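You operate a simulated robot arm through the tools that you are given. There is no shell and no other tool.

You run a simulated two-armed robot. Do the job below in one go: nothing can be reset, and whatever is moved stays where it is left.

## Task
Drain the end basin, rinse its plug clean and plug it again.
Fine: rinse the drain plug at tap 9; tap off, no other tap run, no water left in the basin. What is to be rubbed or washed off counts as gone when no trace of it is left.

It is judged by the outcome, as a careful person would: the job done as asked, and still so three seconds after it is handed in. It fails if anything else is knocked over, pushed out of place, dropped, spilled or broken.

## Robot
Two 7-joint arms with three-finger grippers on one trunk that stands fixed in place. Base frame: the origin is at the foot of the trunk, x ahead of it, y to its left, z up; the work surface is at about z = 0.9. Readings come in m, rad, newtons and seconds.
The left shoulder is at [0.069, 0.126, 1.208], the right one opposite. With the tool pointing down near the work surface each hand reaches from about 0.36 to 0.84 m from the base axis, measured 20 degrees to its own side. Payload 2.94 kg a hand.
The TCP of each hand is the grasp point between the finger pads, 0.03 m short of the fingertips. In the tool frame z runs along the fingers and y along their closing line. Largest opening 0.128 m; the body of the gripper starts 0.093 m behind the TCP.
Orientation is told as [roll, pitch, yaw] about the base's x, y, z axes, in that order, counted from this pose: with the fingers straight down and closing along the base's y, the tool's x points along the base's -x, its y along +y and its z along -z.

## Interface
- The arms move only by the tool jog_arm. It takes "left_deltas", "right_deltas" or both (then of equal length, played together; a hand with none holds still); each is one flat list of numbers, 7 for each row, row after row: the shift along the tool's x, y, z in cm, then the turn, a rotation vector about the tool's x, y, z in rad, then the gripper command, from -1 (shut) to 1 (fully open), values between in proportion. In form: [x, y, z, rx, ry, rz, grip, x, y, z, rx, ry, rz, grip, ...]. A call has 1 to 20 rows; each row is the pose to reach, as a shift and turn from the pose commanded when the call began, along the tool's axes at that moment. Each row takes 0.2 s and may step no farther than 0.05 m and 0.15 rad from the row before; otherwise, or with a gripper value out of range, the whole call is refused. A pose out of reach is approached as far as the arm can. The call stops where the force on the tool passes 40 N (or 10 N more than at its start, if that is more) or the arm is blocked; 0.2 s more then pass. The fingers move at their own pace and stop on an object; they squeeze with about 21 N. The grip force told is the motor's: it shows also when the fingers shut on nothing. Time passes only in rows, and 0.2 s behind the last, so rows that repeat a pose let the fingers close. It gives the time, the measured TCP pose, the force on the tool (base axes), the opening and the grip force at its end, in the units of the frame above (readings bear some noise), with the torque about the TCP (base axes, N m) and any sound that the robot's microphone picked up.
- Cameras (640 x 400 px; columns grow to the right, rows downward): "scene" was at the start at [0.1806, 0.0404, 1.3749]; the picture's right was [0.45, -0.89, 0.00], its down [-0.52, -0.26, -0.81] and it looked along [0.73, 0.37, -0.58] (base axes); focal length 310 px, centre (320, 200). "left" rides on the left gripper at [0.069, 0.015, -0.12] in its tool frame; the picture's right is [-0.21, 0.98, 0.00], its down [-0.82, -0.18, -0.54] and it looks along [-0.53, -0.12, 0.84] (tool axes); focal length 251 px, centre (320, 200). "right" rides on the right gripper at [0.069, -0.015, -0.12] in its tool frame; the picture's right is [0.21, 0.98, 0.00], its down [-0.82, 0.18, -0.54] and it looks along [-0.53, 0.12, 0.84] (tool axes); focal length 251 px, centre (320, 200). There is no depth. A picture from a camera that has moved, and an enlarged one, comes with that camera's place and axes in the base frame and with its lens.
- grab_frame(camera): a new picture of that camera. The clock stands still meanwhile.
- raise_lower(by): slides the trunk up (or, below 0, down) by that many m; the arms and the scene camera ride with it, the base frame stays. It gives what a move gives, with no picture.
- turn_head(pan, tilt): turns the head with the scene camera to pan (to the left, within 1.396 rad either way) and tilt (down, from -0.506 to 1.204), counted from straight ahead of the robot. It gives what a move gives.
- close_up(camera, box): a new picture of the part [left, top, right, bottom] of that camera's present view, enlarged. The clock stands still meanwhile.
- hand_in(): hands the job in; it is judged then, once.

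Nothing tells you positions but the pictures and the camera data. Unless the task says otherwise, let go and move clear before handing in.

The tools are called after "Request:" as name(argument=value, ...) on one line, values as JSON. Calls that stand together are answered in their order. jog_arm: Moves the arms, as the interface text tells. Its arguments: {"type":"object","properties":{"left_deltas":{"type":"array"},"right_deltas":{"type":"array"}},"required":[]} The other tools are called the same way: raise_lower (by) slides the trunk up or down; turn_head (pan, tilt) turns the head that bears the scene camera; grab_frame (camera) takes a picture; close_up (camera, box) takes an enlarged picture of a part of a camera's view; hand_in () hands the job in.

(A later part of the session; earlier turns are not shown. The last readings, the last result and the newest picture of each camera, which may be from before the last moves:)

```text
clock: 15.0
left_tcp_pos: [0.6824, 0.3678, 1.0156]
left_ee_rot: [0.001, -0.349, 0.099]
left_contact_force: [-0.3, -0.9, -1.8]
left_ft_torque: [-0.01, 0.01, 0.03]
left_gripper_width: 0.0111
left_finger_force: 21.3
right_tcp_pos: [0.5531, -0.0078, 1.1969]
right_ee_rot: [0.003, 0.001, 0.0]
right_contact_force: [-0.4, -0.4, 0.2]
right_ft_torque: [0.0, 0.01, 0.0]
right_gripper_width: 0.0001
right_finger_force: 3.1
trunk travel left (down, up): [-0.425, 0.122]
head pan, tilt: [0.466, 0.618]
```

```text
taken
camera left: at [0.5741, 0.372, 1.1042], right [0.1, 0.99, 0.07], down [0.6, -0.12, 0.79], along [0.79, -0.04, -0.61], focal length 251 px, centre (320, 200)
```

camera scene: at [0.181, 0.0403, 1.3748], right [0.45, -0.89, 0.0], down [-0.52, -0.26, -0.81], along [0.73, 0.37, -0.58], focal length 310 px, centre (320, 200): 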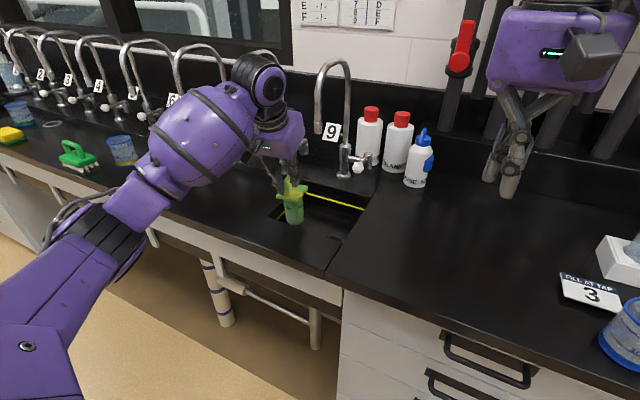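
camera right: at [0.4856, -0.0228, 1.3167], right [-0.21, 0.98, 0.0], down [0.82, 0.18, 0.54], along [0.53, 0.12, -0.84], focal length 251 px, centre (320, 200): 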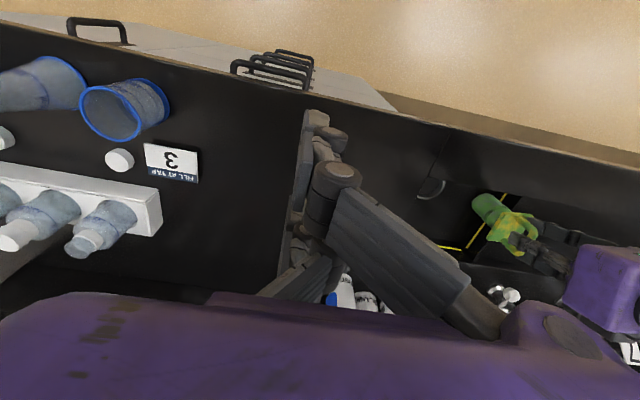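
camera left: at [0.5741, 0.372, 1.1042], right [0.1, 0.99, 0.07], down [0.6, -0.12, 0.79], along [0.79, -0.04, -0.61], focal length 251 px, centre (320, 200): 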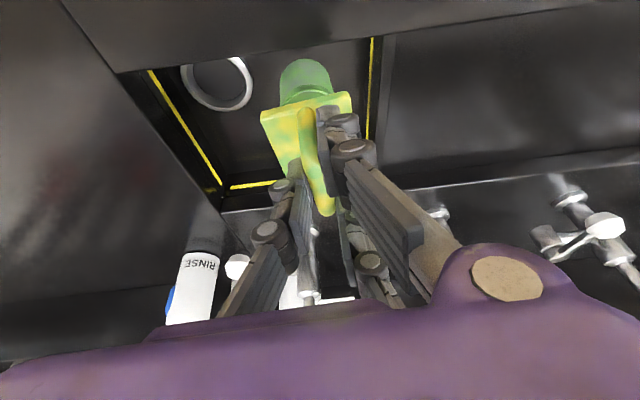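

The basin has drained fully; the drain ring is near (0.70, 0.267). Now I swing the right hand, fingers shut, toward tap 9's lever, tilted 50° and yawed 40° to its left.

Request:
jog_arm(right_deltas=[-2.2, 2.5, 0.8, -0.038, -0.104, -0.082, -1, -4.3, 5.0, 1.6, -0.076, -0.208, -0.164, -1, -6.5, 7.5, 2.4, -0.114, -0.312, -0.246, -1, -8.6, 10, 3.2, -0.152, -0.416, -0.328, -1, -10.8, 12.5, 4.0, -0.19, -0.52, -0.41, -1, -12.9, 15, 4.8, -0.228, -0.625, -0.491, -1, -15, 17.5, 6, -0.266, -0.729, -0.573, -1, -15.3, 18.2, 7, -0.304, -0.833, -0.655, -1])

Request:
grab_frame(camera="scene")

Request:
grab_frame(camera="right")

```text
clock: 16.8
left_tcp_pos: [0.6823, 0.3669, 1.0173]
left_ee_rot: [0.001, -0.351, 0.1]
left_contact_force: [0.1, 0.7, -2.5]
left_ft_torque: [0.01, 0.03, 0.01]
left_gripper_width: 0.0109
left_finger_force: 21.3
right_tcp_pos: [0.7062, 0.1745, 1.1288]
right_ee_rot: [0.0, -0.873, 0.702]
right_contact_force: [0.8, -0.9, 1.4]
right_ft_torque: [0.0, -0.01, 0.04]
right_gripper_width: 0.0
right_finger_force: 3.2
trunk travel left (down, up): [-0.425, 0.122]
head pan, tilt: [0.466, 0.618]
```

```text
taken
camera scene: at [0.181, 0.0397, 1.3748], right [0.45, -0.89, 0.0], down [-0.52, -0.26, -0.81], along [0.73, 0.37, -0.58], focal length 310 px, centre (320, 200)
```

scene: 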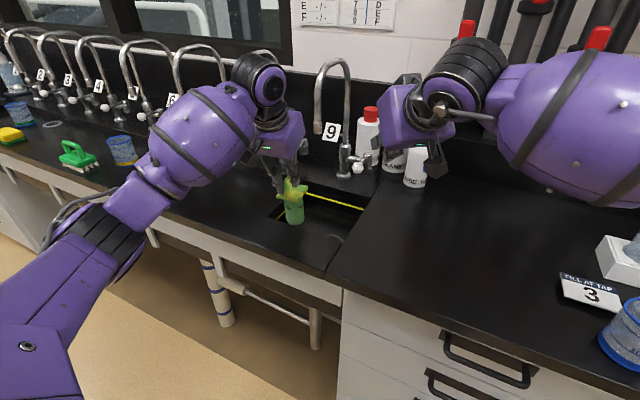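

```text
taken
camera right: at [0.614, 0.0747, 1.1522], right [-0.74, 0.66, -0.16], down [-0.03, 0.21, 0.98], along [0.68, 0.72, -0.14], focal length 251 px, centre (320, 200)
```

right: 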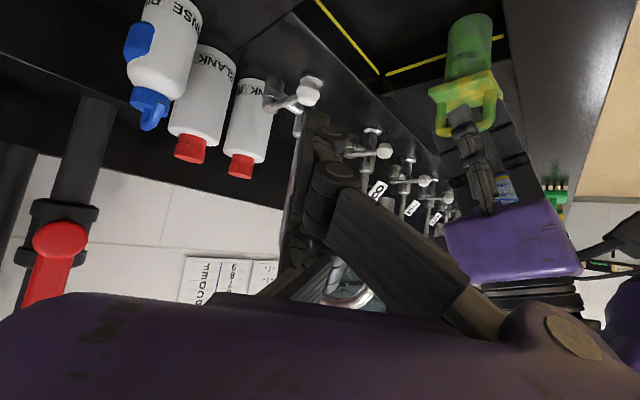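

The right camera now sees the lever well. I'll zoom to confirm the knob and plug.

Request:
close_up(camera="right", box=[230, 50, 350, 150])

Request:
close_up(camera="right", box=[400, 0, 560, 150])

Request:
close_up(camera="scene", box=[310, 60, 450, 200])

Request:
close_up(camera="scene", box=[240, 120, 380, 250])

```text
4.00 times, centred on (290, 100) of right
camera zoom: at [0.614, 0.0747, 1.1522], right [-0.74, 0.66, -0.16], down [-0.03, 0.21, 0.98], along [0.68, 0.72, -0.14], focal length 1006 px, centre (440, 600)
```

zoom: 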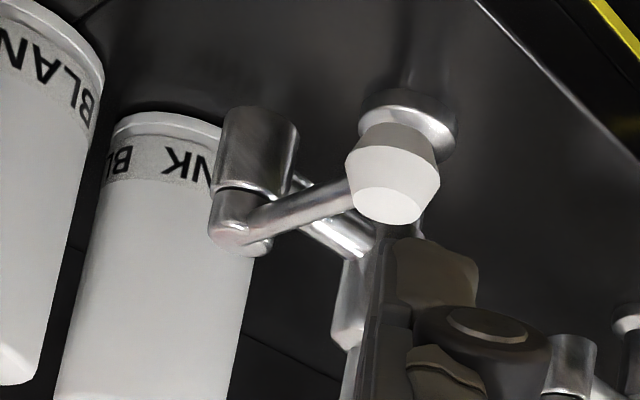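

```text
2.67 times, centred on (480, 75) of right
camera zoom: at [0.614, 0.0747, 1.1522], right [-0.74, 0.66, -0.16], down [-0.03, 0.21, 0.98], along [0.68, 0.72, -0.14], focal length 670 px, centre (-107, 533)
```

zoom: 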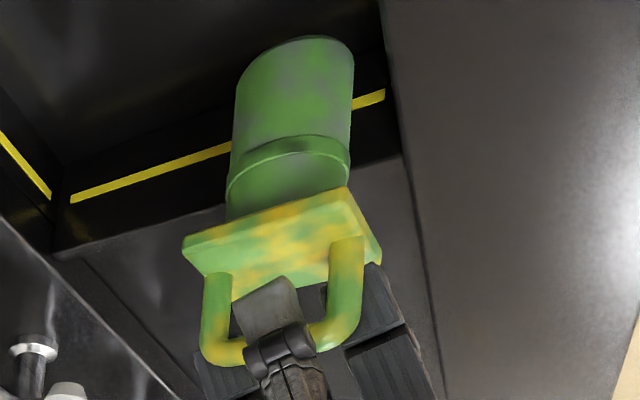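

```text
2.86 times, centred on (380, 130) of scene
camera zoom: at [0.181, 0.0397, 1.3748], right [0.45, -0.89, 0.0], down [-0.52, -0.26, -0.81], along [0.73, 0.37, -0.58], focal length 885 px, centre (149, 400)
```

zoom: 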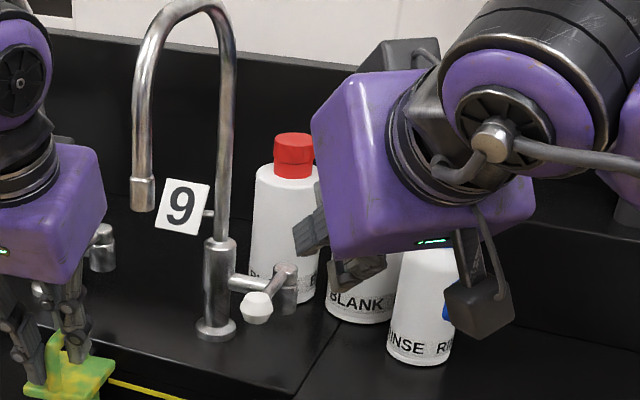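

```text
3.08 times, centred on (310, 185) of scene
camera zoom: at [0.181, 0.0397, 1.3748], right [0.45, -0.89, 0.0], down [-0.52, -0.26, -0.81], along [0.73, 0.37, -0.58], focal length 953 px, centre (351, 246)
```

zoom: 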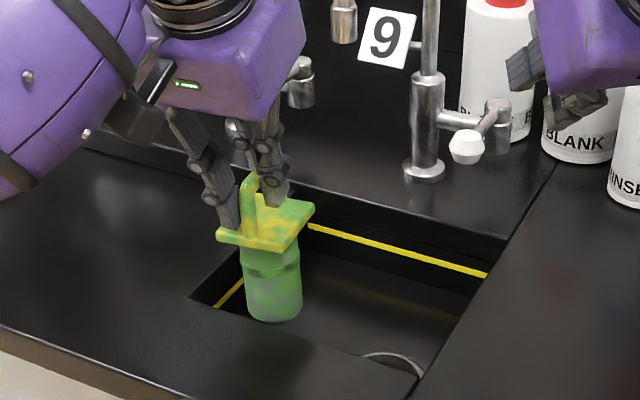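

Knob confirmed at (0.833, 0.26, 0.988). I'll tilt the right hand flatter to keep its palm clear of the spout and bring it to a stand-off left of the lever.

Request:
jog_arm(right_deltas=[1.6, 0.85, 3.5, 0, -0.109, 0, -1, 3.2, 1.7, 7.0, 0, -0.218, 0, -1, 4.8, 2.55, 10.5, 0, -0.327, 0, -1, 4.8, 2.55, 10.5, 0, -0.327, 0, -1])

Request:
grab_frame(camera="right")

Request:
close_up(camera="scene", box=[240, 60, 460, 240])

Request:
grab_frame(camera="left")

```text
clock: 17.8
left_tcp_pos: [0.6813, 0.3679, 1.0172]
left_ee_rot: [0.0, -0.351, 0.1]
left_contact_force: [-1.5, -0.6, -3.1]
left_ft_torque: [0.0, 0.02, -0.02]
left_gripper_width: 0.0109
left_finger_force: 20.9
right_tcp_pos: [0.7275, 0.2263, 1.0228]
right_ee_rot: [-0.001, -1.199, 0.702]
right_contact_force: [1.0, -1.2, 0.5]
right_ft_torque: [-0.01, 0.02, -0.02]
right_gripper_width: 0.0
right_finger_force: 2.9
trunk travel left (down, up): [-0.425, 0.122]
head pan, tilt: [0.466, 0.618]
```

```text
taken
camera right: at [0.6337, 0.1258, 1.0028], right [-0.69, 0.7, -0.2], down [-0.27, 0.01, 0.96], along [0.67, 0.72, 0.19], focal length 251 px, centre (320, 200)
```

right: 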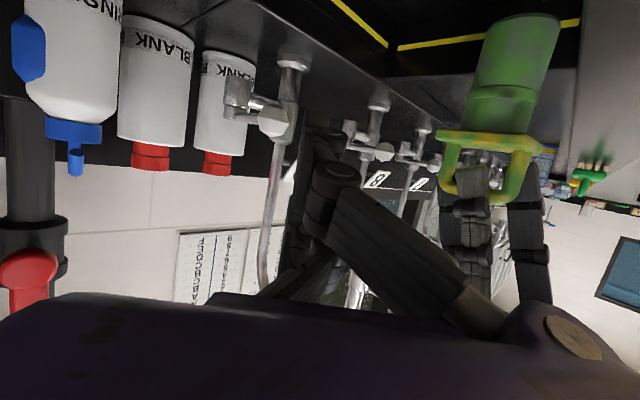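

```text
2.22 times, centred on (350, 150) of scene
camera zoom: at [0.1802, 0.0403, 1.375], right [0.45, -0.89, 0.0], down [-0.52, -0.26, -0.81], along [0.73, 0.37, -0.58], focal length 688 px, centre (253, 311)
```

zoom: 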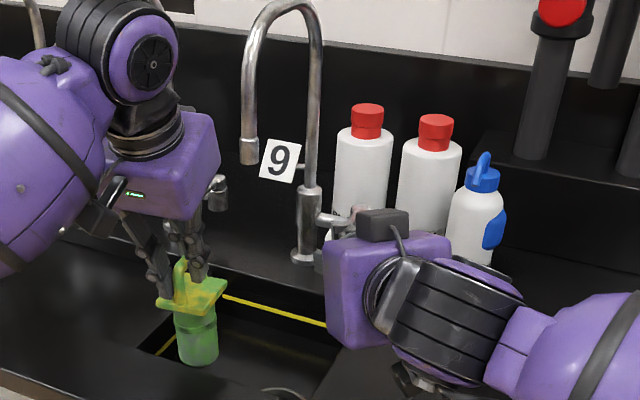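

```text
taken
camera left: at [0.5735, 0.3717, 1.1048], right [0.1, 0.99, 0.07], down [0.6, -0.12, 0.79], along [0.79, -0.04, -0.61], focal length 251 px, centre (320, 200)
```

left: 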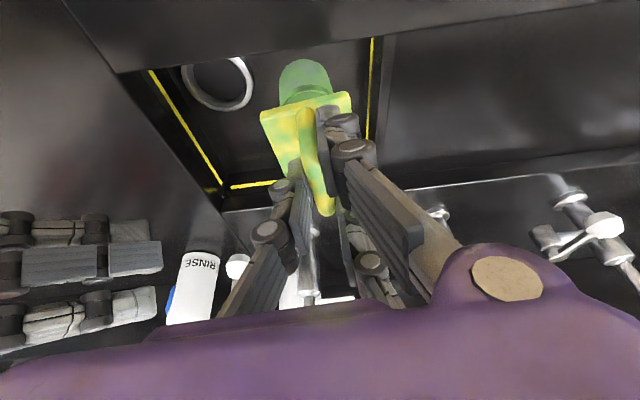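

The right fist is at the stand-off with its axis about 4 cm left of the knob. Advancing 11 cm to lie alongside the knob.

Request:
jog_arm(right_deltas=[0, 0.5, 3.0, 0, 0, 0, -1, 0, 0.5, 6.0, 0, 0, 0, -1, 0, 0.5, 9, 0, 0, 0, -1, 0, 0.5, 11.0, 0, 0, 0, -1])

Request:
grab_frame(camera="right")

Request:
close_up(camera="scene", box=[270, 60, 430, 220])

Request:
grab_frame(camera="left")

```text
clock: 18.8
left_tcp_pos: [0.6818, 0.3687, 1.0153]
left_ee_rot: [-0.001, -0.35, 0.099]
left_contact_force: [0.2, -0.3, -1.6]
left_ft_torque: [0.0, 0.05, -0.05]
left_gripper_width: 0.0111
left_finger_force: 20.8
right_tcp_pos: [0.8021, 0.2962, 0.9836]
right_ee_rot: [-0.002, -1.197, 0.701]
right_contact_force: [-0.3, 0.4, -0.1]
right_ft_torque: [0.01, -0.04, -0.01]
right_gripper_width: 0.0
right_finger_force: 3.1
trunk travel left (down, up): [-0.425, 0.122]
head pan, tilt: [0.466, 0.618]
```

```text
taken
camera right: at [0.7088, 0.1957, 0.9619], right [-0.69, 0.7, -0.2], down [-0.27, 0.01, 0.96], along [0.67, 0.72, 0.18], focal length 251 px, centre (320, 200)
```

right: 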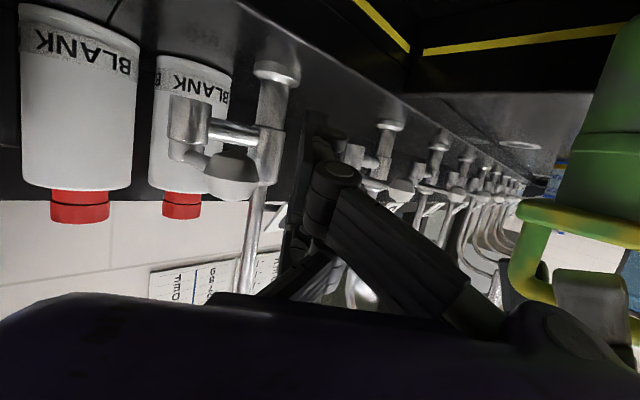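

```text
2.50 times, centred on (350, 140) of scene
camera zoom: at [0.1809, 0.0409, 1.3748], right [0.45, -0.89, 0.0], down [-0.52, -0.26, -0.81], along [0.73, 0.37, -0.58], focal length 774 px, centre (245, 350)
```

zoom: 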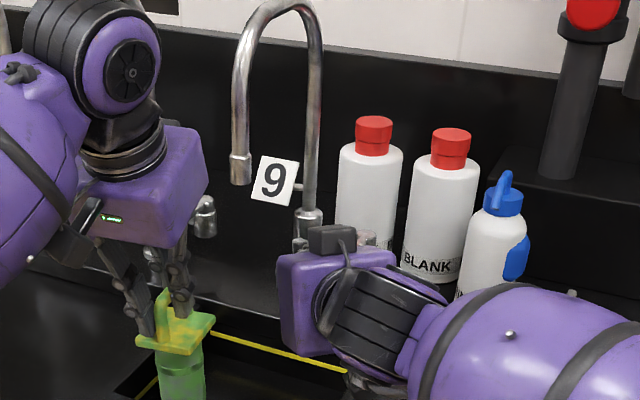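

```text
taken
camera left: at [0.5741, 0.3722, 1.1042], right [0.1, 0.99, 0.07], down [0.6, -0.12, 0.79], along [0.79, -0.04, -0.61], focal length 251 px, centre (320, 200)
```

left: 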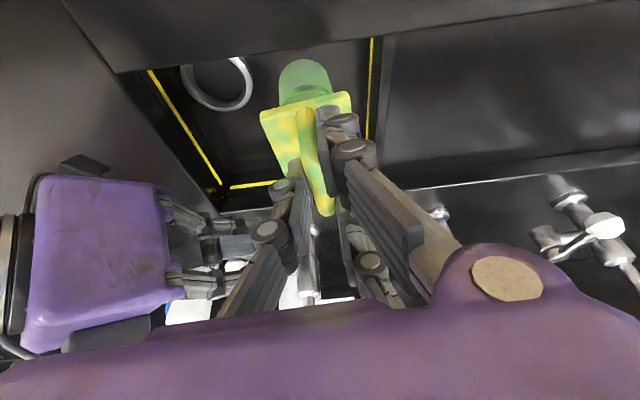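

The fist is beside the knob without contact. Pushing the lever to the right (−y) in small steps, watching for force and water.

Request:
jog_arm(right_deltas=[0, -0.8, -0.5, 0, 0, 0, -1, 0, -1.6, -1, 0, 0, 0, -1, 0, -2.4, -1, 0, 0, 0, -1, 0, -3.2, -1, 0, 0, 0, -1, 0, -4.0, -1, 0, 0, 0, -1])

Request:
grab_frame(camera="right")

Request:
close_up(camera="scene", box=[270, 60, 430, 220])

```text
clock: 20.0
left_tcp_pos: [0.6828, 0.3686, 1.0174]
left_ee_rot: [-0.002, -0.351, 0.099]
left_contact_force: [-0.2, 0.2, -1.6]
left_ft_torque: [0.0, 0.0, -0.02]
left_gripper_width: 0.0111
left_finger_force: 20.9
right_tcp_pos: [0.8213, 0.2602, 0.9877]
right_ee_rot: [-0.002, -1.199, 0.702]
right_contact_force: [-3.4, 0.9, 4.4]
right_ft_torque: [0.04, -0.06, 0.04]
right_gripper_width: 0.0061
right_finger_force: 3.4
trunk travel left (down, up): [-0.425, 0.122]
head pan, tilt: [0.466, 0.618]
```

```text
taken
camera right: at [0.7273, 0.1596, 0.9664], right [-0.69, 0.7, -0.2], down [-0.27, 0.01, 0.96], along [0.67, 0.72, 0.19], focal length 251 px, centre (320, 200)
```

right: 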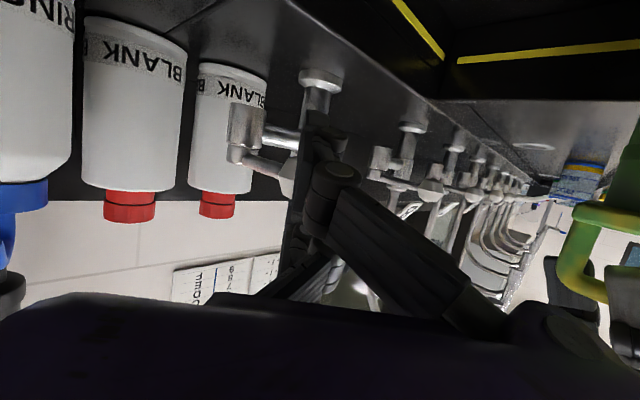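

```text
2.50 times, centred on (350, 140) of scene
camera zoom: at [0.18, 0.0405, 1.375], right [0.45, -0.89, 0.0], down [-0.52, -0.26, -0.81], along [0.73, 0.37, -0.58], focal length 774 px, centre (245, 350)
```

zoom: 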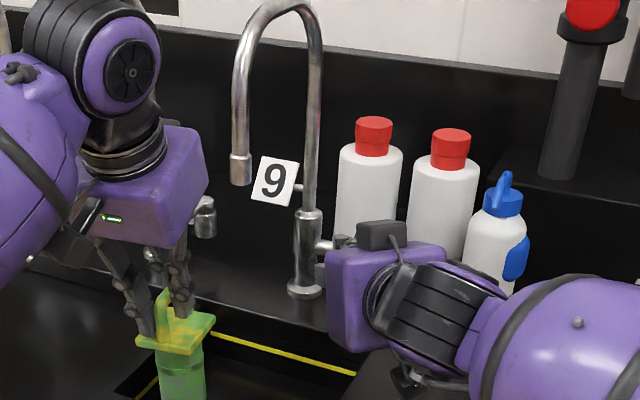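

Contact is light (about 5 N) and the lever starts turning. Continuing the push.

Request:
jog_arm(right_deltas=[0, -0.8, 0, 0, 0, 0, -1, 0, -1.6, 0, 0, 0, 0, -1, 0, -2.4, 0, 0, 0, 0, -1, 0, -2.4, 0, 0, 0, 0, -1])

Request:
grab_frame(camera="right")

Request:
close_up(camera="scene", box=[270, 60, 430, 220])

```text
clock: 21.0
left_tcp_pos: [0.6815, 0.3679, 1.0154]
left_ee_rot: [0.0, -0.35, 0.098]
left_contact_force: [-0.8, -0.7, -2.5]
left_ft_torque: [0.01, 0.0, -0.04]
left_gripper_width: 0.0108
left_finger_force: 21.4
right_tcp_pos: [0.838, 0.2395, 0.9868]
right_ee_rot: [-0.003, -1.196, 0.702]
right_contact_force: [-3.5, -0.1, -1.0]
right_ft_torque: [-0.01, -0.04, 0.03]
right_gripper_width: 0.0
right_finger_force: 2.9
trunk travel left (down, up): [-0.425, 0.122]
head pan, tilt: [0.466, 0.618]
```

```text
taken
camera right: at [0.7437, 0.1404, 0.9649], right [-0.69, 0.7, -0.2], down [-0.27, 0.01, 0.96], along [0.67, 0.72, 0.18], focal length 251 px, centre (320, 200)
```

right: 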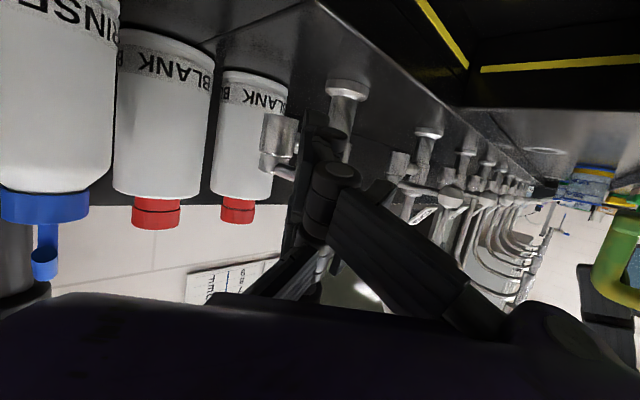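

```text
2.50 times, centred on (350, 140) of scene
camera zoom: at [0.1808, 0.0406, 1.3748], right [0.45, -0.89, 0.0], down [-0.52, -0.26, -0.81], along [0.73, 0.37, -0.58], focal length 774 px, centre (245, 350)
```

zoom: 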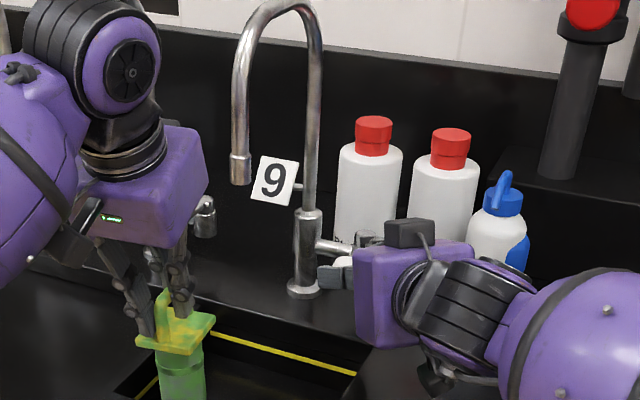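

The knob may have ended up on the other side of the fingers; I'll zoom in.

Request:
close_up(camera="scene", box=[330, 130, 410, 190])

Request:
close_up(camera="right", box=[220, 70, 400, 250])

Request:
grab_frame(camera="left")

```text
6.67 times, centred on (370, 160) of scene
camera zoom: at [0.1808, 0.0406, 1.3748], right [0.45, -0.89, 0.0], down [-0.52, -0.26, -0.81], along [0.73, 0.37, -0.58], focal length 2065 px, centre (-13, 467)
```

zoom: 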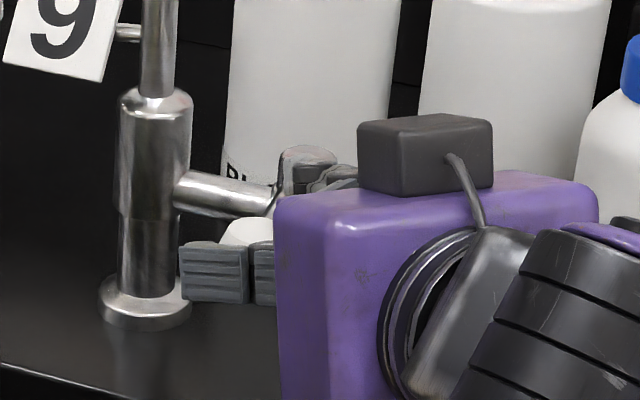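

```text
2.22 times, centred on (310, 160) of right
camera zoom: at [0.7437, 0.1404, 0.9649], right [-0.69, 0.7, -0.2], down [-0.27, 0.01, 0.96], along [0.67, 0.72, 0.18], focal length 559 px, centre (342, 289)
```

zoom: 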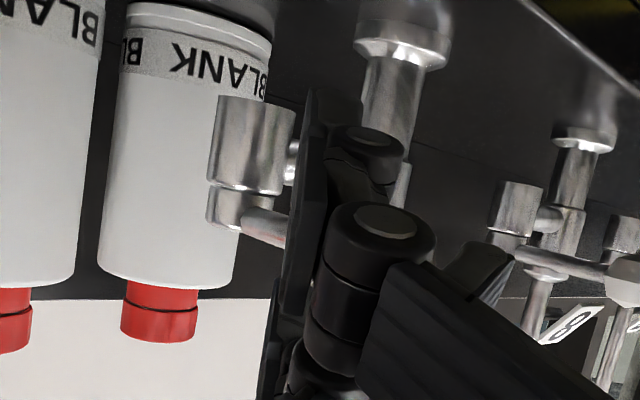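

```text
taken
camera left: at [0.574, 0.372, 1.1043], right [0.1, 0.99, 0.07], down [0.6, -0.12, 0.79], along [0.79, -0.04, -0.61], focal length 251 px, centre (320, 200)
```

left: 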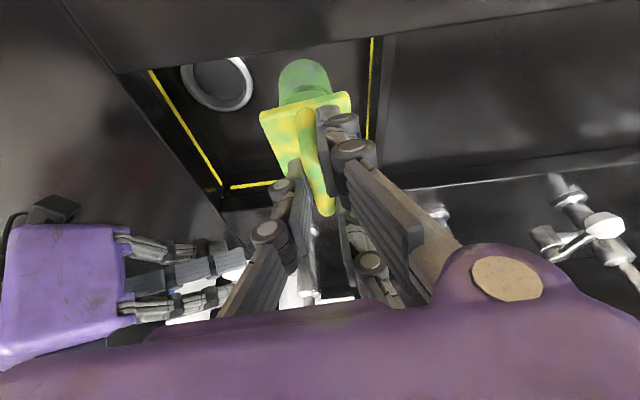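

Request:
close_up(camera="left", box=[80, 190, 280, 340])

Request:
close_up(camera="scene", box=[345, 145, 385, 175])

```text
2.67 times, centred on (180, 265) of left
camera zoom: at [0.574, 0.372, 1.1043], right [0.1, 0.99, 0.07], down [0.6, -0.12, 0.79], along [0.79, -0.04, -0.61], focal length 670 px, centre (693, 27)
```

zoom: 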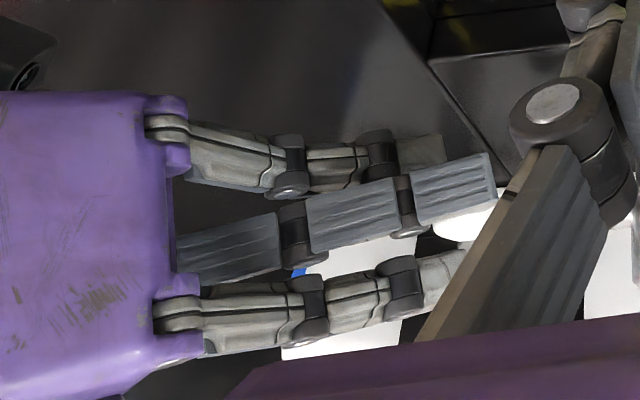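

```text
13.33 times, centred on (365, 160) of scene
camera zoom: at [0.1808, 0.0406, 1.3748], right [0.45, -0.89, 0.0], down [-0.52, -0.26, -0.81], along [0.73, 0.37, -0.58], focal length 4130 px, centre (-280, 733)
```

zoom: 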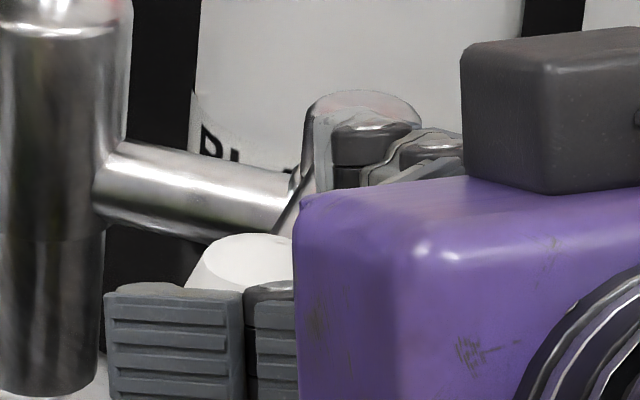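

The closed fingers interlace: the knob sits in the gap between the two outer fingers with the centre finger behind it, and has turned about 13°. I'll keep pushing the same way.

Request:
jog_arm(right_deltas=[0, -0.9, 0, 0, 0, 0, -1, 0, -1.8, 0, 0, 0, 0, -1, 0, -2.7, 0, 0, 0, 0, -1])

Request:
grab_frame(camera="right")

Request:
close_up(camera="scene", box=[250, 80, 430, 240])

```text
clock: 21.8
left_tcp_pos: [0.6811, 0.368, 1.0161]
left_ee_rot: [0.0, -0.349, 0.099]
left_contact_force: [0.9, 0.5, -2.3]
left_ft_torque: [0.02, 0.04, -0.03]
left_gripper_width: 0.0107
left_finger_force: 21.1
right_tcp_pos: [0.8535, 0.2195, 0.9876]
right_ee_rot: [-0.003, -1.198, 0.702]
right_contact_force: [-3.4, -1.1, 0.7]
right_ft_torque: [0.01, -0.04, 0.08]
right_gripper_width: 0.0002
right_finger_force: 2.9
trunk travel left (down, up): [-0.425, 0.122]
head pan, tilt: [0.466, 0.618]
```

```text
taken
camera right: at [0.7604, 0.1194, 0.9661], right [-0.69, 0.7, -0.2], down [-0.27, 0.01, 0.96], along [0.67, 0.72, 0.19], focal length 251 px, centre (320, 200)
```

right: 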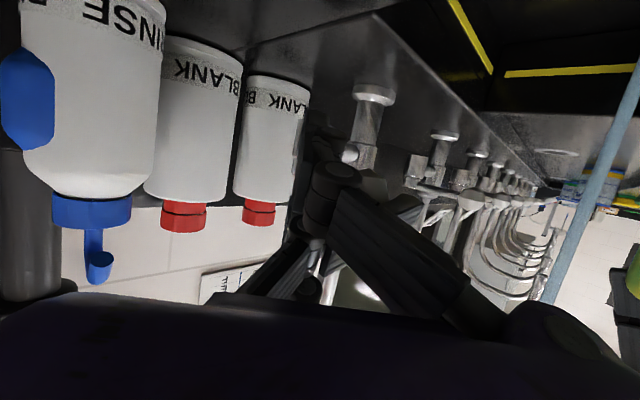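

```text
2.50 times, centred on (340, 160) of scene
camera zoom: at [0.1805, 0.0403, 1.3749], right [0.45, -0.89, 0.0], down [-0.52, -0.26, -0.81], along [0.73, 0.37, -0.58], focal length 774 px, centre (270, 300)
```

zoom: 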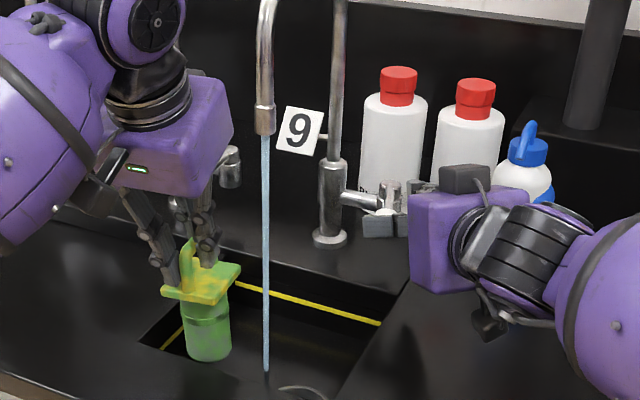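

Water runs from tap 9. Now I tip the plug (stem swinging forward, hand back toward me) and bring the stem under the stream at (0.745, 0.331).

Request:
jog_arm(left_deltas=[0.3, -0.3, 0.2, 0, -0.142, 0, -1, 0.6, -0.6, 0.4, 0, -0.284, 0, -1, 0.9, -1.2, 0.5, 0, -0.426, 0, -1, 1.2, -2.0, 0.7, 0, -0.568, 0, -1, 1.5, -3.0, 0.9, 0, -0.71, 0, -1, 1.8, -4.3, 1.0, 0, -0.85, 0, -1, 1.8, -4.3, 1.0, 0, -0.85, 0, -1])

Request:
close_up(camera="scene", box=[250, 80, 430, 240])

Request:
grab_frame(camera="left")

Request:
grab_frame(camera="right")

```text
clock: 23.4
left_tcp_pos: [0.6735, 0.3241, 1.001]
left_ee_rot: [0.0, -1.203, 0.099]
left_contact_force: [0.8, 0.8, -2.6]
left_ft_torque: [0.0, 0.2, -0.03]
left_gripper_width: 0.0106
left_finger_force: 21.0
right_tcp_pos: [0.854, 0.2204, 0.9872]
right_ee_rot: [-0.002, -1.197, 0.702]
right_contact_force: [-3.0, -0.4, 1.3]
right_ft_torque: [0.05, 0.04, 0.06]
right_gripper_width: 0.0
right_finger_force: 3.0
trunk travel left (down, up): [-0.425, 0.122]
head pan, tilt: [0.466, 0.618]
```

```text
2.50 times, centred on (340, 160) of scene
camera zoom: at [0.1803, 0.0404, 1.3749], right [0.45, -0.89, 0.0], down [-0.52, -0.26, -0.81], along [0.73, 0.37, -0.58], focal length 774 px, centre (270, 300)
```

zoom: 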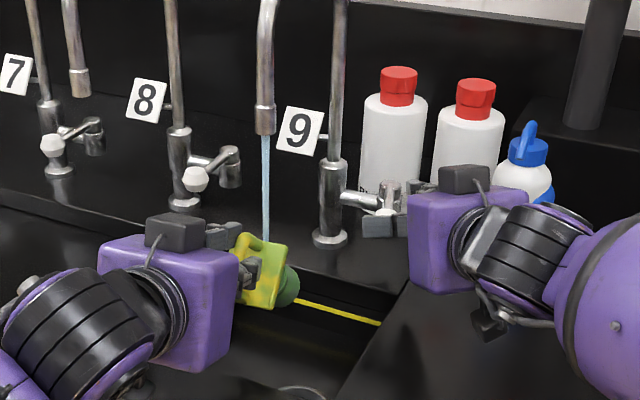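

```text
taken
camera left: at [0.5338, 0.3245, 0.9789], right [-0.02, 0.98, 0.2], down [-0.19, -0.2, 0.96], along [0.98, -0.02, 0.19], focal length 251 px, centre (320, 200)
```

left: 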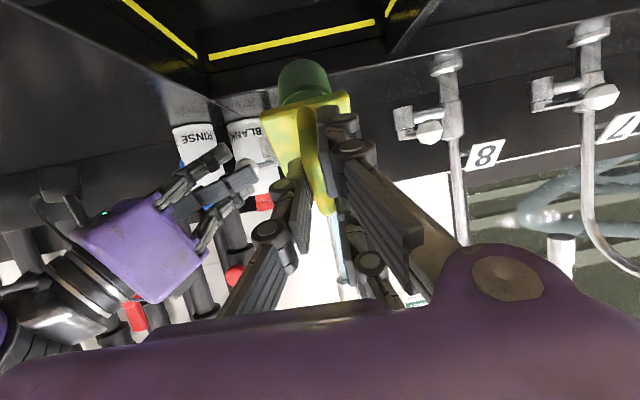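

```text
taken
camera right: at [0.7599, 0.1198, 0.966], right [-0.69, 0.7, -0.2], down [-0.27, 0.01, 0.96], along [0.67, 0.72, 0.19], focal length 251 px, centre (320, 200)
```

right: 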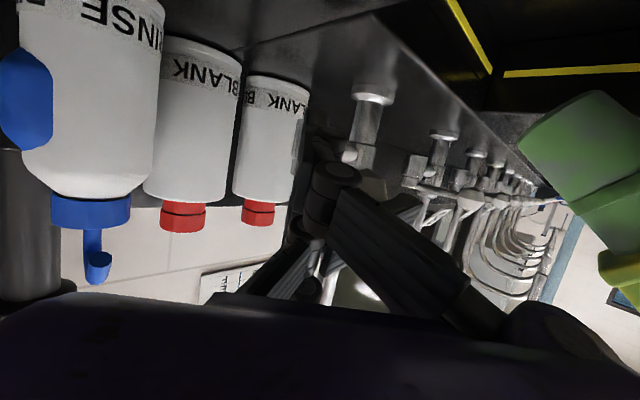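

The stream strikes the stem, which is coming clean there. I'll raster the plug under the stream (along and across).

Request:
jog_arm(left_deltas=[0.47, 0, -1.21, 0, 0, 0, -1, 0.98, 0, -2.52, 0, 0, 0, -1, 0.98, -0.9, -2.52, 0, 0, 0, -1, 0.47, -0.9, -1.21, 0, 0, 0, -1, 0, -0.9, 0, 0, 0, 0, -1, -0.47, -0.9, 1.21, 0, 0, 0, -1, -0.94, -0.9, 2.42, 0, 0, 0, -1, -0.94, -1.8, 2.42, 0, 0, 0, -1, -0.47, -1.8, 1.21, 0, 0, 0, -1, 0, -1.8, 0, 0, 0, 0, -1, 0.47, -1.8, -1.21, 0, 0, 0, -1, 0.98, -1.8, -2.52, 0, 0, 0, -1, 0.98, 0.9, -2.52, 0, 0, 0, -1, 0.47, 0.9, -1.21, 0, 0, 0, -1, 0, 0.9, 0, 0, 0, 0, -1, -0.47, 0.9, 1.21, 0, 0, 0, -1, -0.94, 0.9, 2.42, 0, 0, 0, -1, -0.94, 0, 2.42, 0, 0, 0, -1, -0.47, 0, 1.21, 0, 0, 0, -1, 0, 0, 0, 0, 0, 0, -1])

Request:
close_up(camera="scene", box=[290, 130, 370, 200])

Request:
close_up(camera="left", box=[230, 40, 400, 240])

Request:
grab_frame(camera="right")

```text
clock: 27.6
left_tcp_pos: [0.6723, 0.3243, 1.0025]
left_ee_rot: [0.002, -1.202, 0.1]
left_contact_force: [0.7, 0.4, -1.7]
left_ft_torque: [-0.03, 0.18, 0.01]
left_gripper_width: 0.0108
left_finger_force: 21.2
right_tcp_pos: [0.8535, 0.2194, 0.9871]
right_ee_rot: [-0.001, -1.198, 0.701]
right_contact_force: [-3.5, -0.3, 1.3]
right_ft_torque: [0.06, 0.08, 0.06]
right_gripper_width: 0.0003
right_finger_force: 2.7
trunk travel left (down, up): [-0.425, 0.122]
head pan, tilt: [0.466, 0.618]
```

```text
5.71 times, centred on (330, 165) of scene
camera zoom: at [0.1802, 0.0403, 1.3749], right [0.45, -0.89, 0.0], down [-0.52, -0.26, -0.81], along [0.73, 0.37, -0.58], focal length 1770 px, centre (263, 400)
```

zoom: 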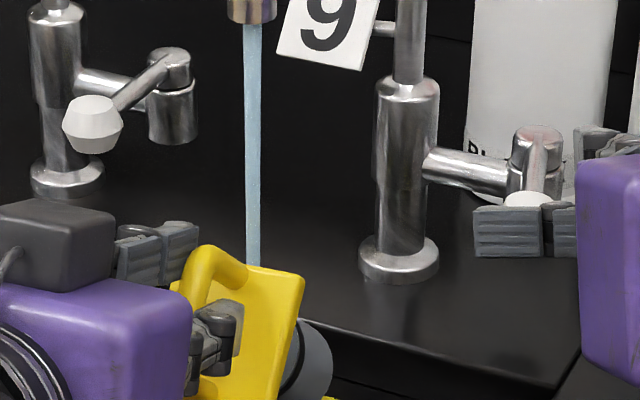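

```text
2.00 times, centred on (315, 140) of left
camera zoom: at [0.5339, 0.3245, 0.9793], right [-0.02, 0.98, 0.2], down [-0.19, -0.2, 0.96], along [0.98, -0.02, 0.19], focal length 503 px, centre (330, 320)
```

zoom: 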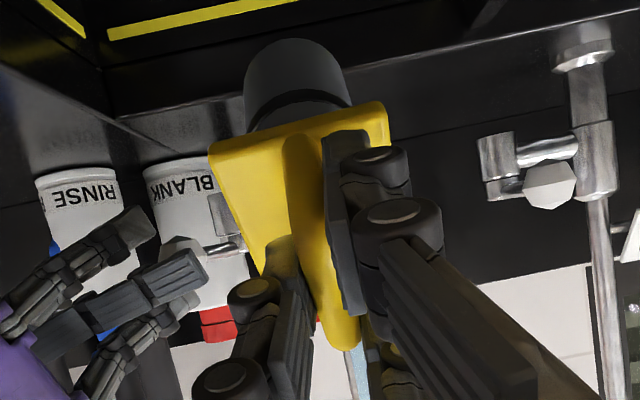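

```text
taken
camera right: at [0.7597, 0.1198, 0.9659], right [-0.69, 0.7, -0.2], down [-0.27, 0.01, 0.96], along [0.67, 0.72, 0.18], focal length 251 px, centre (320, 200)
```

right: 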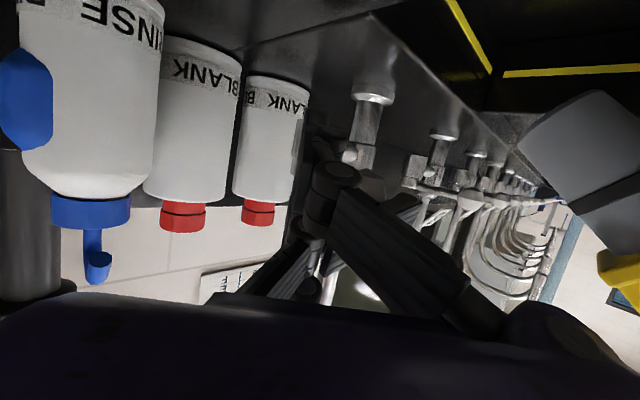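

The grime is nearly all off: the plug shows yellow with a grey stem. I'll rinse another pass to leave no trace.

Request:
jog_arm(left_deltas=[0, 1.8, 0, 0, 0, 0, -1, 0.98, 1.8, -2.52, 0, 0, 0, -1, 0.47, 1.8, -1.21, 0, 0, 0, -1, 0, 1.8, 0, 0, 0, 0, -1, -0.94, 1.8, 2.42, 0, 0, 0, -1, -0.94, 0.9, 2.42, 0, 0, 0, -1, -0.94, 0, 2.42, 0, 0, 0, -1, -0.94, -0.9, 2.42, 0, 0, 0, -1, -0.94, -1.8, 2.42, 0, 0, 0, -1, 0, -1.8, 0, 0, 0, 0, -1, 0.47, -0.9, -1.21, 0, 0, 0, -1, 0.98, 0, -2.52, 0, 0, 0, -1, 0.98, 0, -2.52, 0, 0, 0, -1, 0.47, 0, -1.21, 0, 0, 0, -1, 0, 0, 0, 0, 0, 0, -1, -0.47, 0, 1.21, 0, 0, 0, -1, -0.94, 0, 2.42, 0, 0, 0, -1, -0.94, 0, 2.42, 0, 0, 0, -1, -0.47, 0, 1.21, 0, 0, 0, -1, 0, 0, 0, 0, 0, 0, -1])

Request:
close_up(camera="scene", box=[290, 140, 360, 200])

Request:
close_up(camera="left", box=[230, 40, 400, 240])

Request:
close_up(camera="right", box=[480, 60, 640, 320])

```text
clock: 31.8
left_tcp_pos: [0.6723, 0.3238, 1.0]
left_ee_rot: [-0.002, -1.201, 0.101]
left_contact_force: [0.2, -1.0, -3.1]
left_ft_torque: [0.01, 0.22, -0.02]
left_gripper_width: 0.0111
left_finger_force: 21.1
right_tcp_pos: [0.8536, 0.2196, 0.987]
right_ee_rot: [-0.003, -1.197, 0.703]
right_contact_force: [-4.2, -0.3, 1.6]
right_ft_torque: [-0.03, 0.01, 0.11]
right_gripper_width: 0.0002
right_finger_force: 3.1
trunk travel left (down, up): [-0.425, 0.122]
head pan, tilt: [0.466, 0.618]
```

```text
6.67 times, centred on (325, 170) of scene
camera zoom: at [0.1801, 0.0404, 1.3749], right [0.45, -0.89, 0.0], down [-0.52, -0.26, -0.81], along [0.73, 0.37, -0.58], focal length 2065 px, centre (287, 400)
```

zoom: 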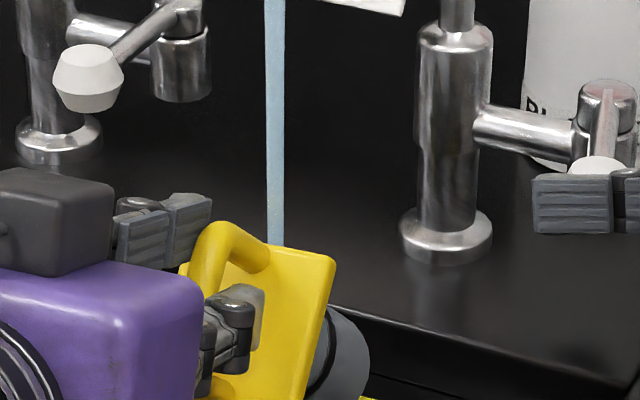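

```text
2.00 times, centred on (315, 140) of left
camera zoom: at [0.5337, 0.3246, 0.9786], right [-0.02, 0.98, 0.2], down [-0.19, -0.2, 0.96], along [0.98, -0.02, 0.19], focal length 503 px, centre (330, 320)
```

zoom: 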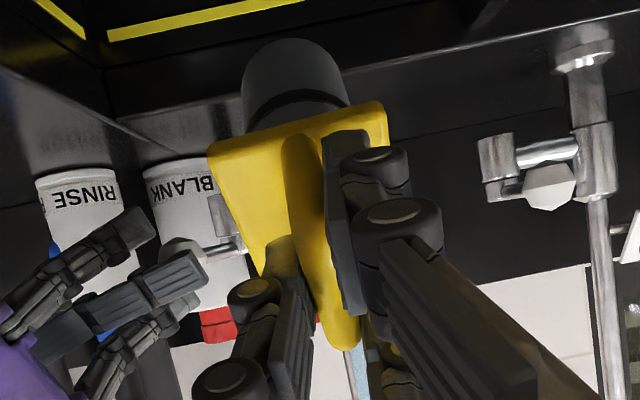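

```text
1.54 times, centred on (560, 190) of right
camera zoom: at [0.7597, 0.1198, 0.9659], right [-0.69, 0.7, -0.2], down [-0.27, 0.01, 0.96], along [0.67, 0.72, 0.18], focal length 387 px, centre (-49, 215)
```

zoom: 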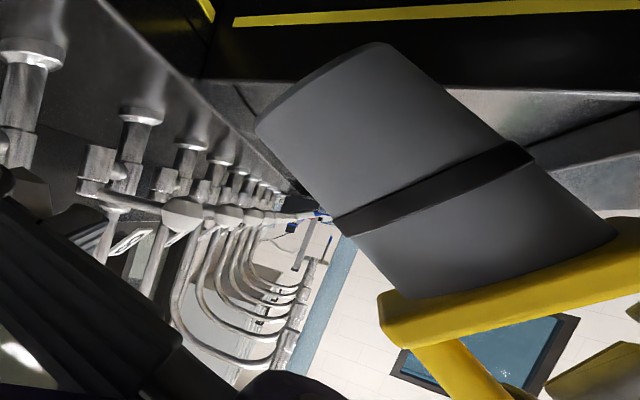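

It looks clean. I'll bring the plug upright and out of the stream to inspect its other sides before shutting the tap.

Request:
jog_arm(left_deltas=[0.6, 1.5, -1.3, 0, 0.05, 0, -1, 1.1, 3.5, -2.2, 0, 0.15, 0, -1, 1.1, 4.4, -2.2, 0, 0.29, 0, -1, 0.7, 4.4, -1.2, 0, 0.43, 0, -1, 0.2, 4.4, 0, 0, 0.57, 0, -1, -0.4, 4.4, 1, 0, 0.71, 0, -1, -1.3, 4.4, 0.3, 0, 0.85, 0, -1, -1.9, 4.4, 0.5, 0, 0.85, 0, -1])

Request:
close_up(camera="scene", box=[240, 150, 380, 240])

Request:
close_up(camera="right", box=[480, 60, 640, 320])

Request:
close_up(camera="left", box=[230, 40, 400, 240])

```text
clock: 33.6
left_tcp_pos: [0.6799, 0.369, 1.0186]
left_ee_rot: [0.001, -0.348, 0.097]
left_contact_force: [-0.3, 0.0, -3.8]
left_ft_torque: [0.0, 0.0, -0.02]
left_gripper_width: 0.0108
left_finger_force: 21.4
right_tcp_pos: [0.8532, 0.2199, 0.9873]
right_ee_rot: [-0.002, -1.198, 0.702]
right_contact_force: [-3.1, -0.9, 1.3]
right_ft_torque: [0.01, 0.0, 0.03]
right_gripper_width: 0.0001
right_finger_force: 3.2
trunk travel left (down, up): [-0.425, 0.122]
head pan, tilt: [0.466, 0.618]
```

```text
4.44 times, centred on (310, 195) of scene
camera zoom: at [0.1803, 0.0404, 1.3749], right [0.45, -0.89, 0.0], down [-0.52, -0.26, -0.81], along [0.73, 0.37, -0.58], focal length 1377 px, centre (364, 222)
```

zoom: 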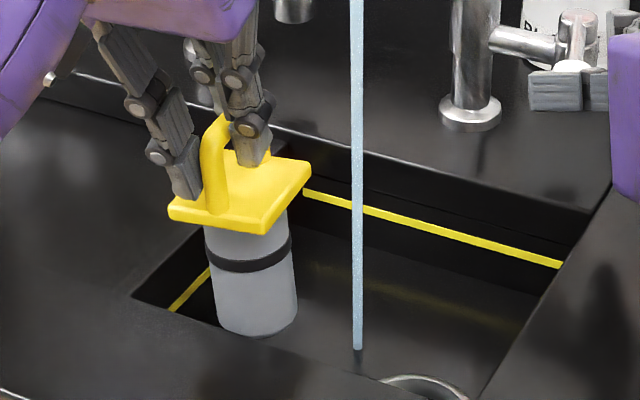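

```text
1.54 times, centred on (560, 190) of right
camera zoom: at [0.7598, 0.1199, 0.9659], right [-0.69, 0.7, -0.2], down [-0.27, 0.01, 0.96], along [0.67, 0.72, 0.18], focal length 387 px, centre (-49, 215)
```

zoom: 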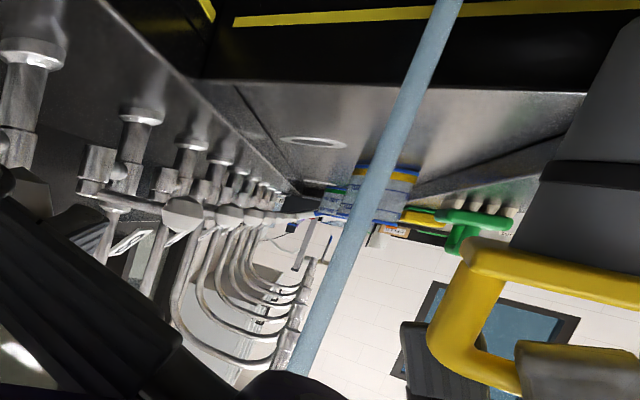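

```text
2.00 times, centred on (315, 140) of left
camera zoom: at [0.5718, 0.3726, 1.1051], right [0.1, 0.99, 0.07], down [0.6, -0.12, 0.79], along [0.79, -0.04, -0.61], focal length 503 px, centre (330, 320)
```

zoom: 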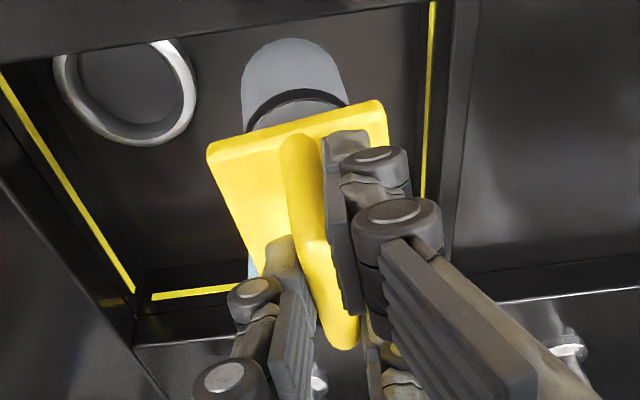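

The plug is clean all round (yellow top, grey stem, black ring). Now to shut the tap: I'll free the knob by moving the right fist left, back it off, and open the fingers to straddle the knob.

Request:
jog_arm(right_deltas=[0, 1.5, 0, 0, 0, 0, -1, 0, 3.0, 0, 0, 0, 0, -1, 0, 4.5, 0, 0, 0, 0, -1, 0, 5.0, -3, 0, 0, 0, -1, 0, 5.0, -6.5, 0, 0, 0, -1, 0, 5.0, -10, 0, 0, 0, -1])

Request:
grab_frame(camera="right")

Request:
close_up(camera="scene", box=[270, 80, 430, 220])

```text
clock: 35.0
left_tcp_pos: [0.6797, 0.3679, 1.0184]
left_ee_rot: [0.001, -0.351, 0.099]
left_contact_force: [0.0, 0.0, -2.8]
left_ft_torque: [0.06, 0.02, 0.01]
left_gripper_width: 0.0107
left_finger_force: 20.9
right_tcp_pos: [0.7504, 0.198, 1.0227]
right_ee_rot: [0.001, -1.197, 0.701]
right_contact_force: [-0.1, -0.4, -0.6]
right_ft_torque: [0.02, 0.02, 0.01]
right_gripper_width: 0.0001
right_finger_force: 2.8
trunk travel left (down, up): [-0.425, 0.122]
head pan, tilt: [0.466, 0.618]
```

```text
taken
camera right: at [0.6561, 0.0986, 1.0025], right [-0.69, 0.7, -0.2], down [-0.27, 0.01, 0.96], along [0.67, 0.72, 0.19], focal length 251 px, centre (320, 200)
```

right: 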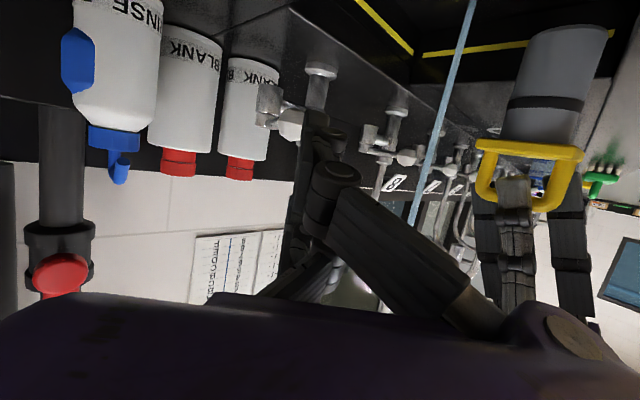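

```text
2.86 times, centred on (350, 150) of scene
camera zoom: at [0.1802, 0.0396, 1.375], right [0.45, -0.89, 0.0], down [-0.52, -0.26, -0.82], along [0.73, 0.37, -0.58], focal length 885 px, centre (234, 343)
```

zoom: 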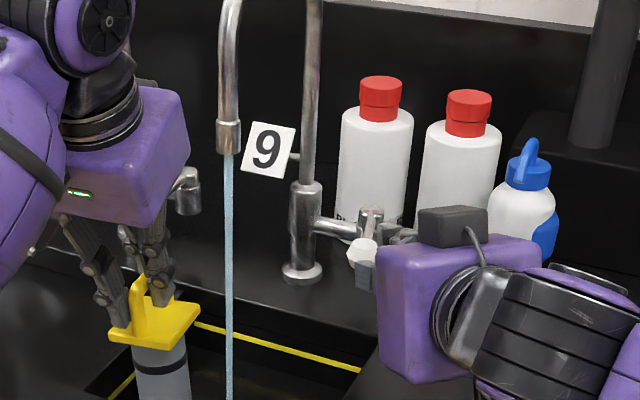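

Request:
close_up(camera="right", box=[240, 60, 360, 180])

Request:
close_up(camera="scene", box=[335, 120, 405, 180])

```text
3.33 times, centred on (300, 120) of right
camera zoom: at [0.6561, 0.0986, 1.0025], right [-0.69, 0.7, -0.2], down [-0.27, 0.01, 0.96], along [0.67, 0.72, 0.19], focal length 838 px, centre (387, 467)
```

zoom: 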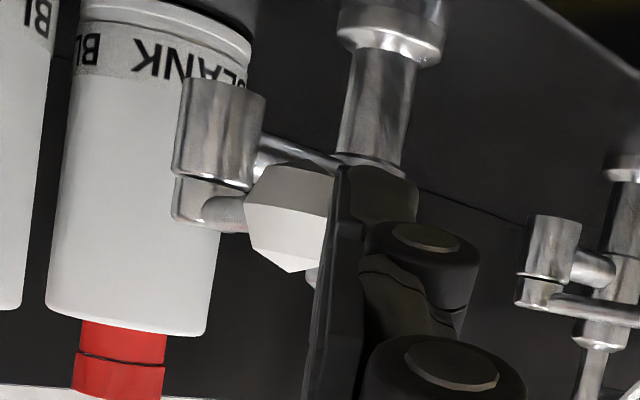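

```text
6.67 times, centred on (370, 150) of scene
camera zoom: at [0.1802, 0.0396, 1.375], right [0.45, -0.89, 0.0], down [-0.52, -0.26, -0.82], along [0.73, 0.37, -0.58], focal length 2065 px, centre (-13, 533)
```

zoom: 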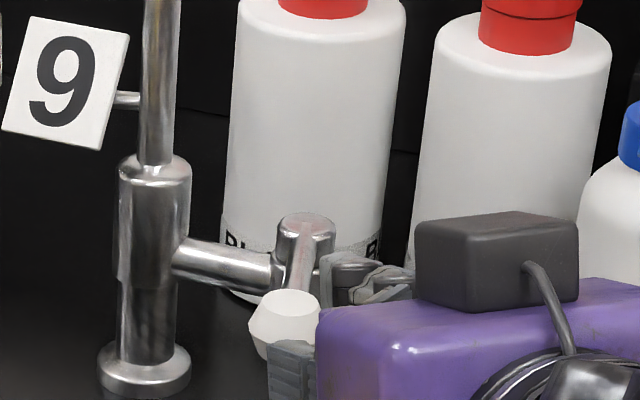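

The lever is at about 15° (knob near 0.842, 0.243). I'll open the right fingers to ~6.6 cm, centre on the knob, and advance to straddle it.

Request:
jog_arm(right_deltas=[0, -0.8, 0, 0, 0, 0, -0.5, 0, -1.6, 0, 0, 0, 0, 0.03, 0, -2.45, 0, 0, 0, 0, 0.03, 0, -2.45, 0, 0, 0, 0, 0.03])

Request:
grab_frame(camera="right")

```text
clock: 36.0
left_tcp_pos: [0.6798, 0.3694, 1.0173]
left_ee_rot: [0.0, -0.349, 0.099]
left_contact_force: [-0.6, -0.2, -2.3]
left_ft_torque: [-0.02, 0.03, 0.01]
left_gripper_width: 0.011
left_finger_force: 21.3
right_tcp_pos: [0.7673, 0.1801, 1.0229]
right_ee_rot: [-0.002, -1.198, 0.7]
right_contact_force: [-1.0, -0.1, -0.2]
right_ft_torque: [0.01, -0.03, 0.0]
right_gripper_width: 0.0661
right_finger_force: 0.0
trunk travel left (down, up): [-0.425, 0.122]
head pan, tilt: [0.466, 0.618]
```

```text
taken
camera right: at [0.6727, 0.0797, 1.002], right [-0.69, 0.7, -0.2], down [-0.27, 0.01, 0.96], along [0.67, 0.72, 0.18], focal length 251 px, centre (320, 200)
```

right: 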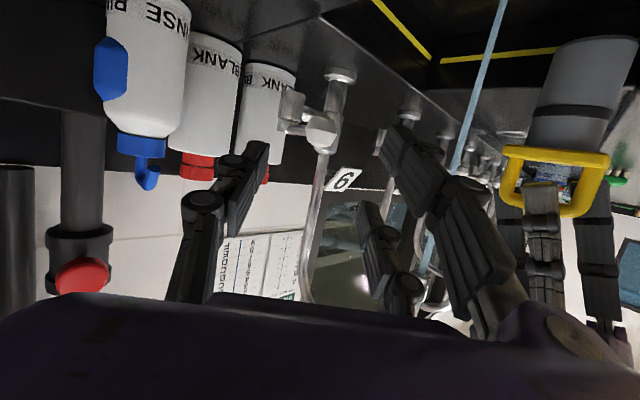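

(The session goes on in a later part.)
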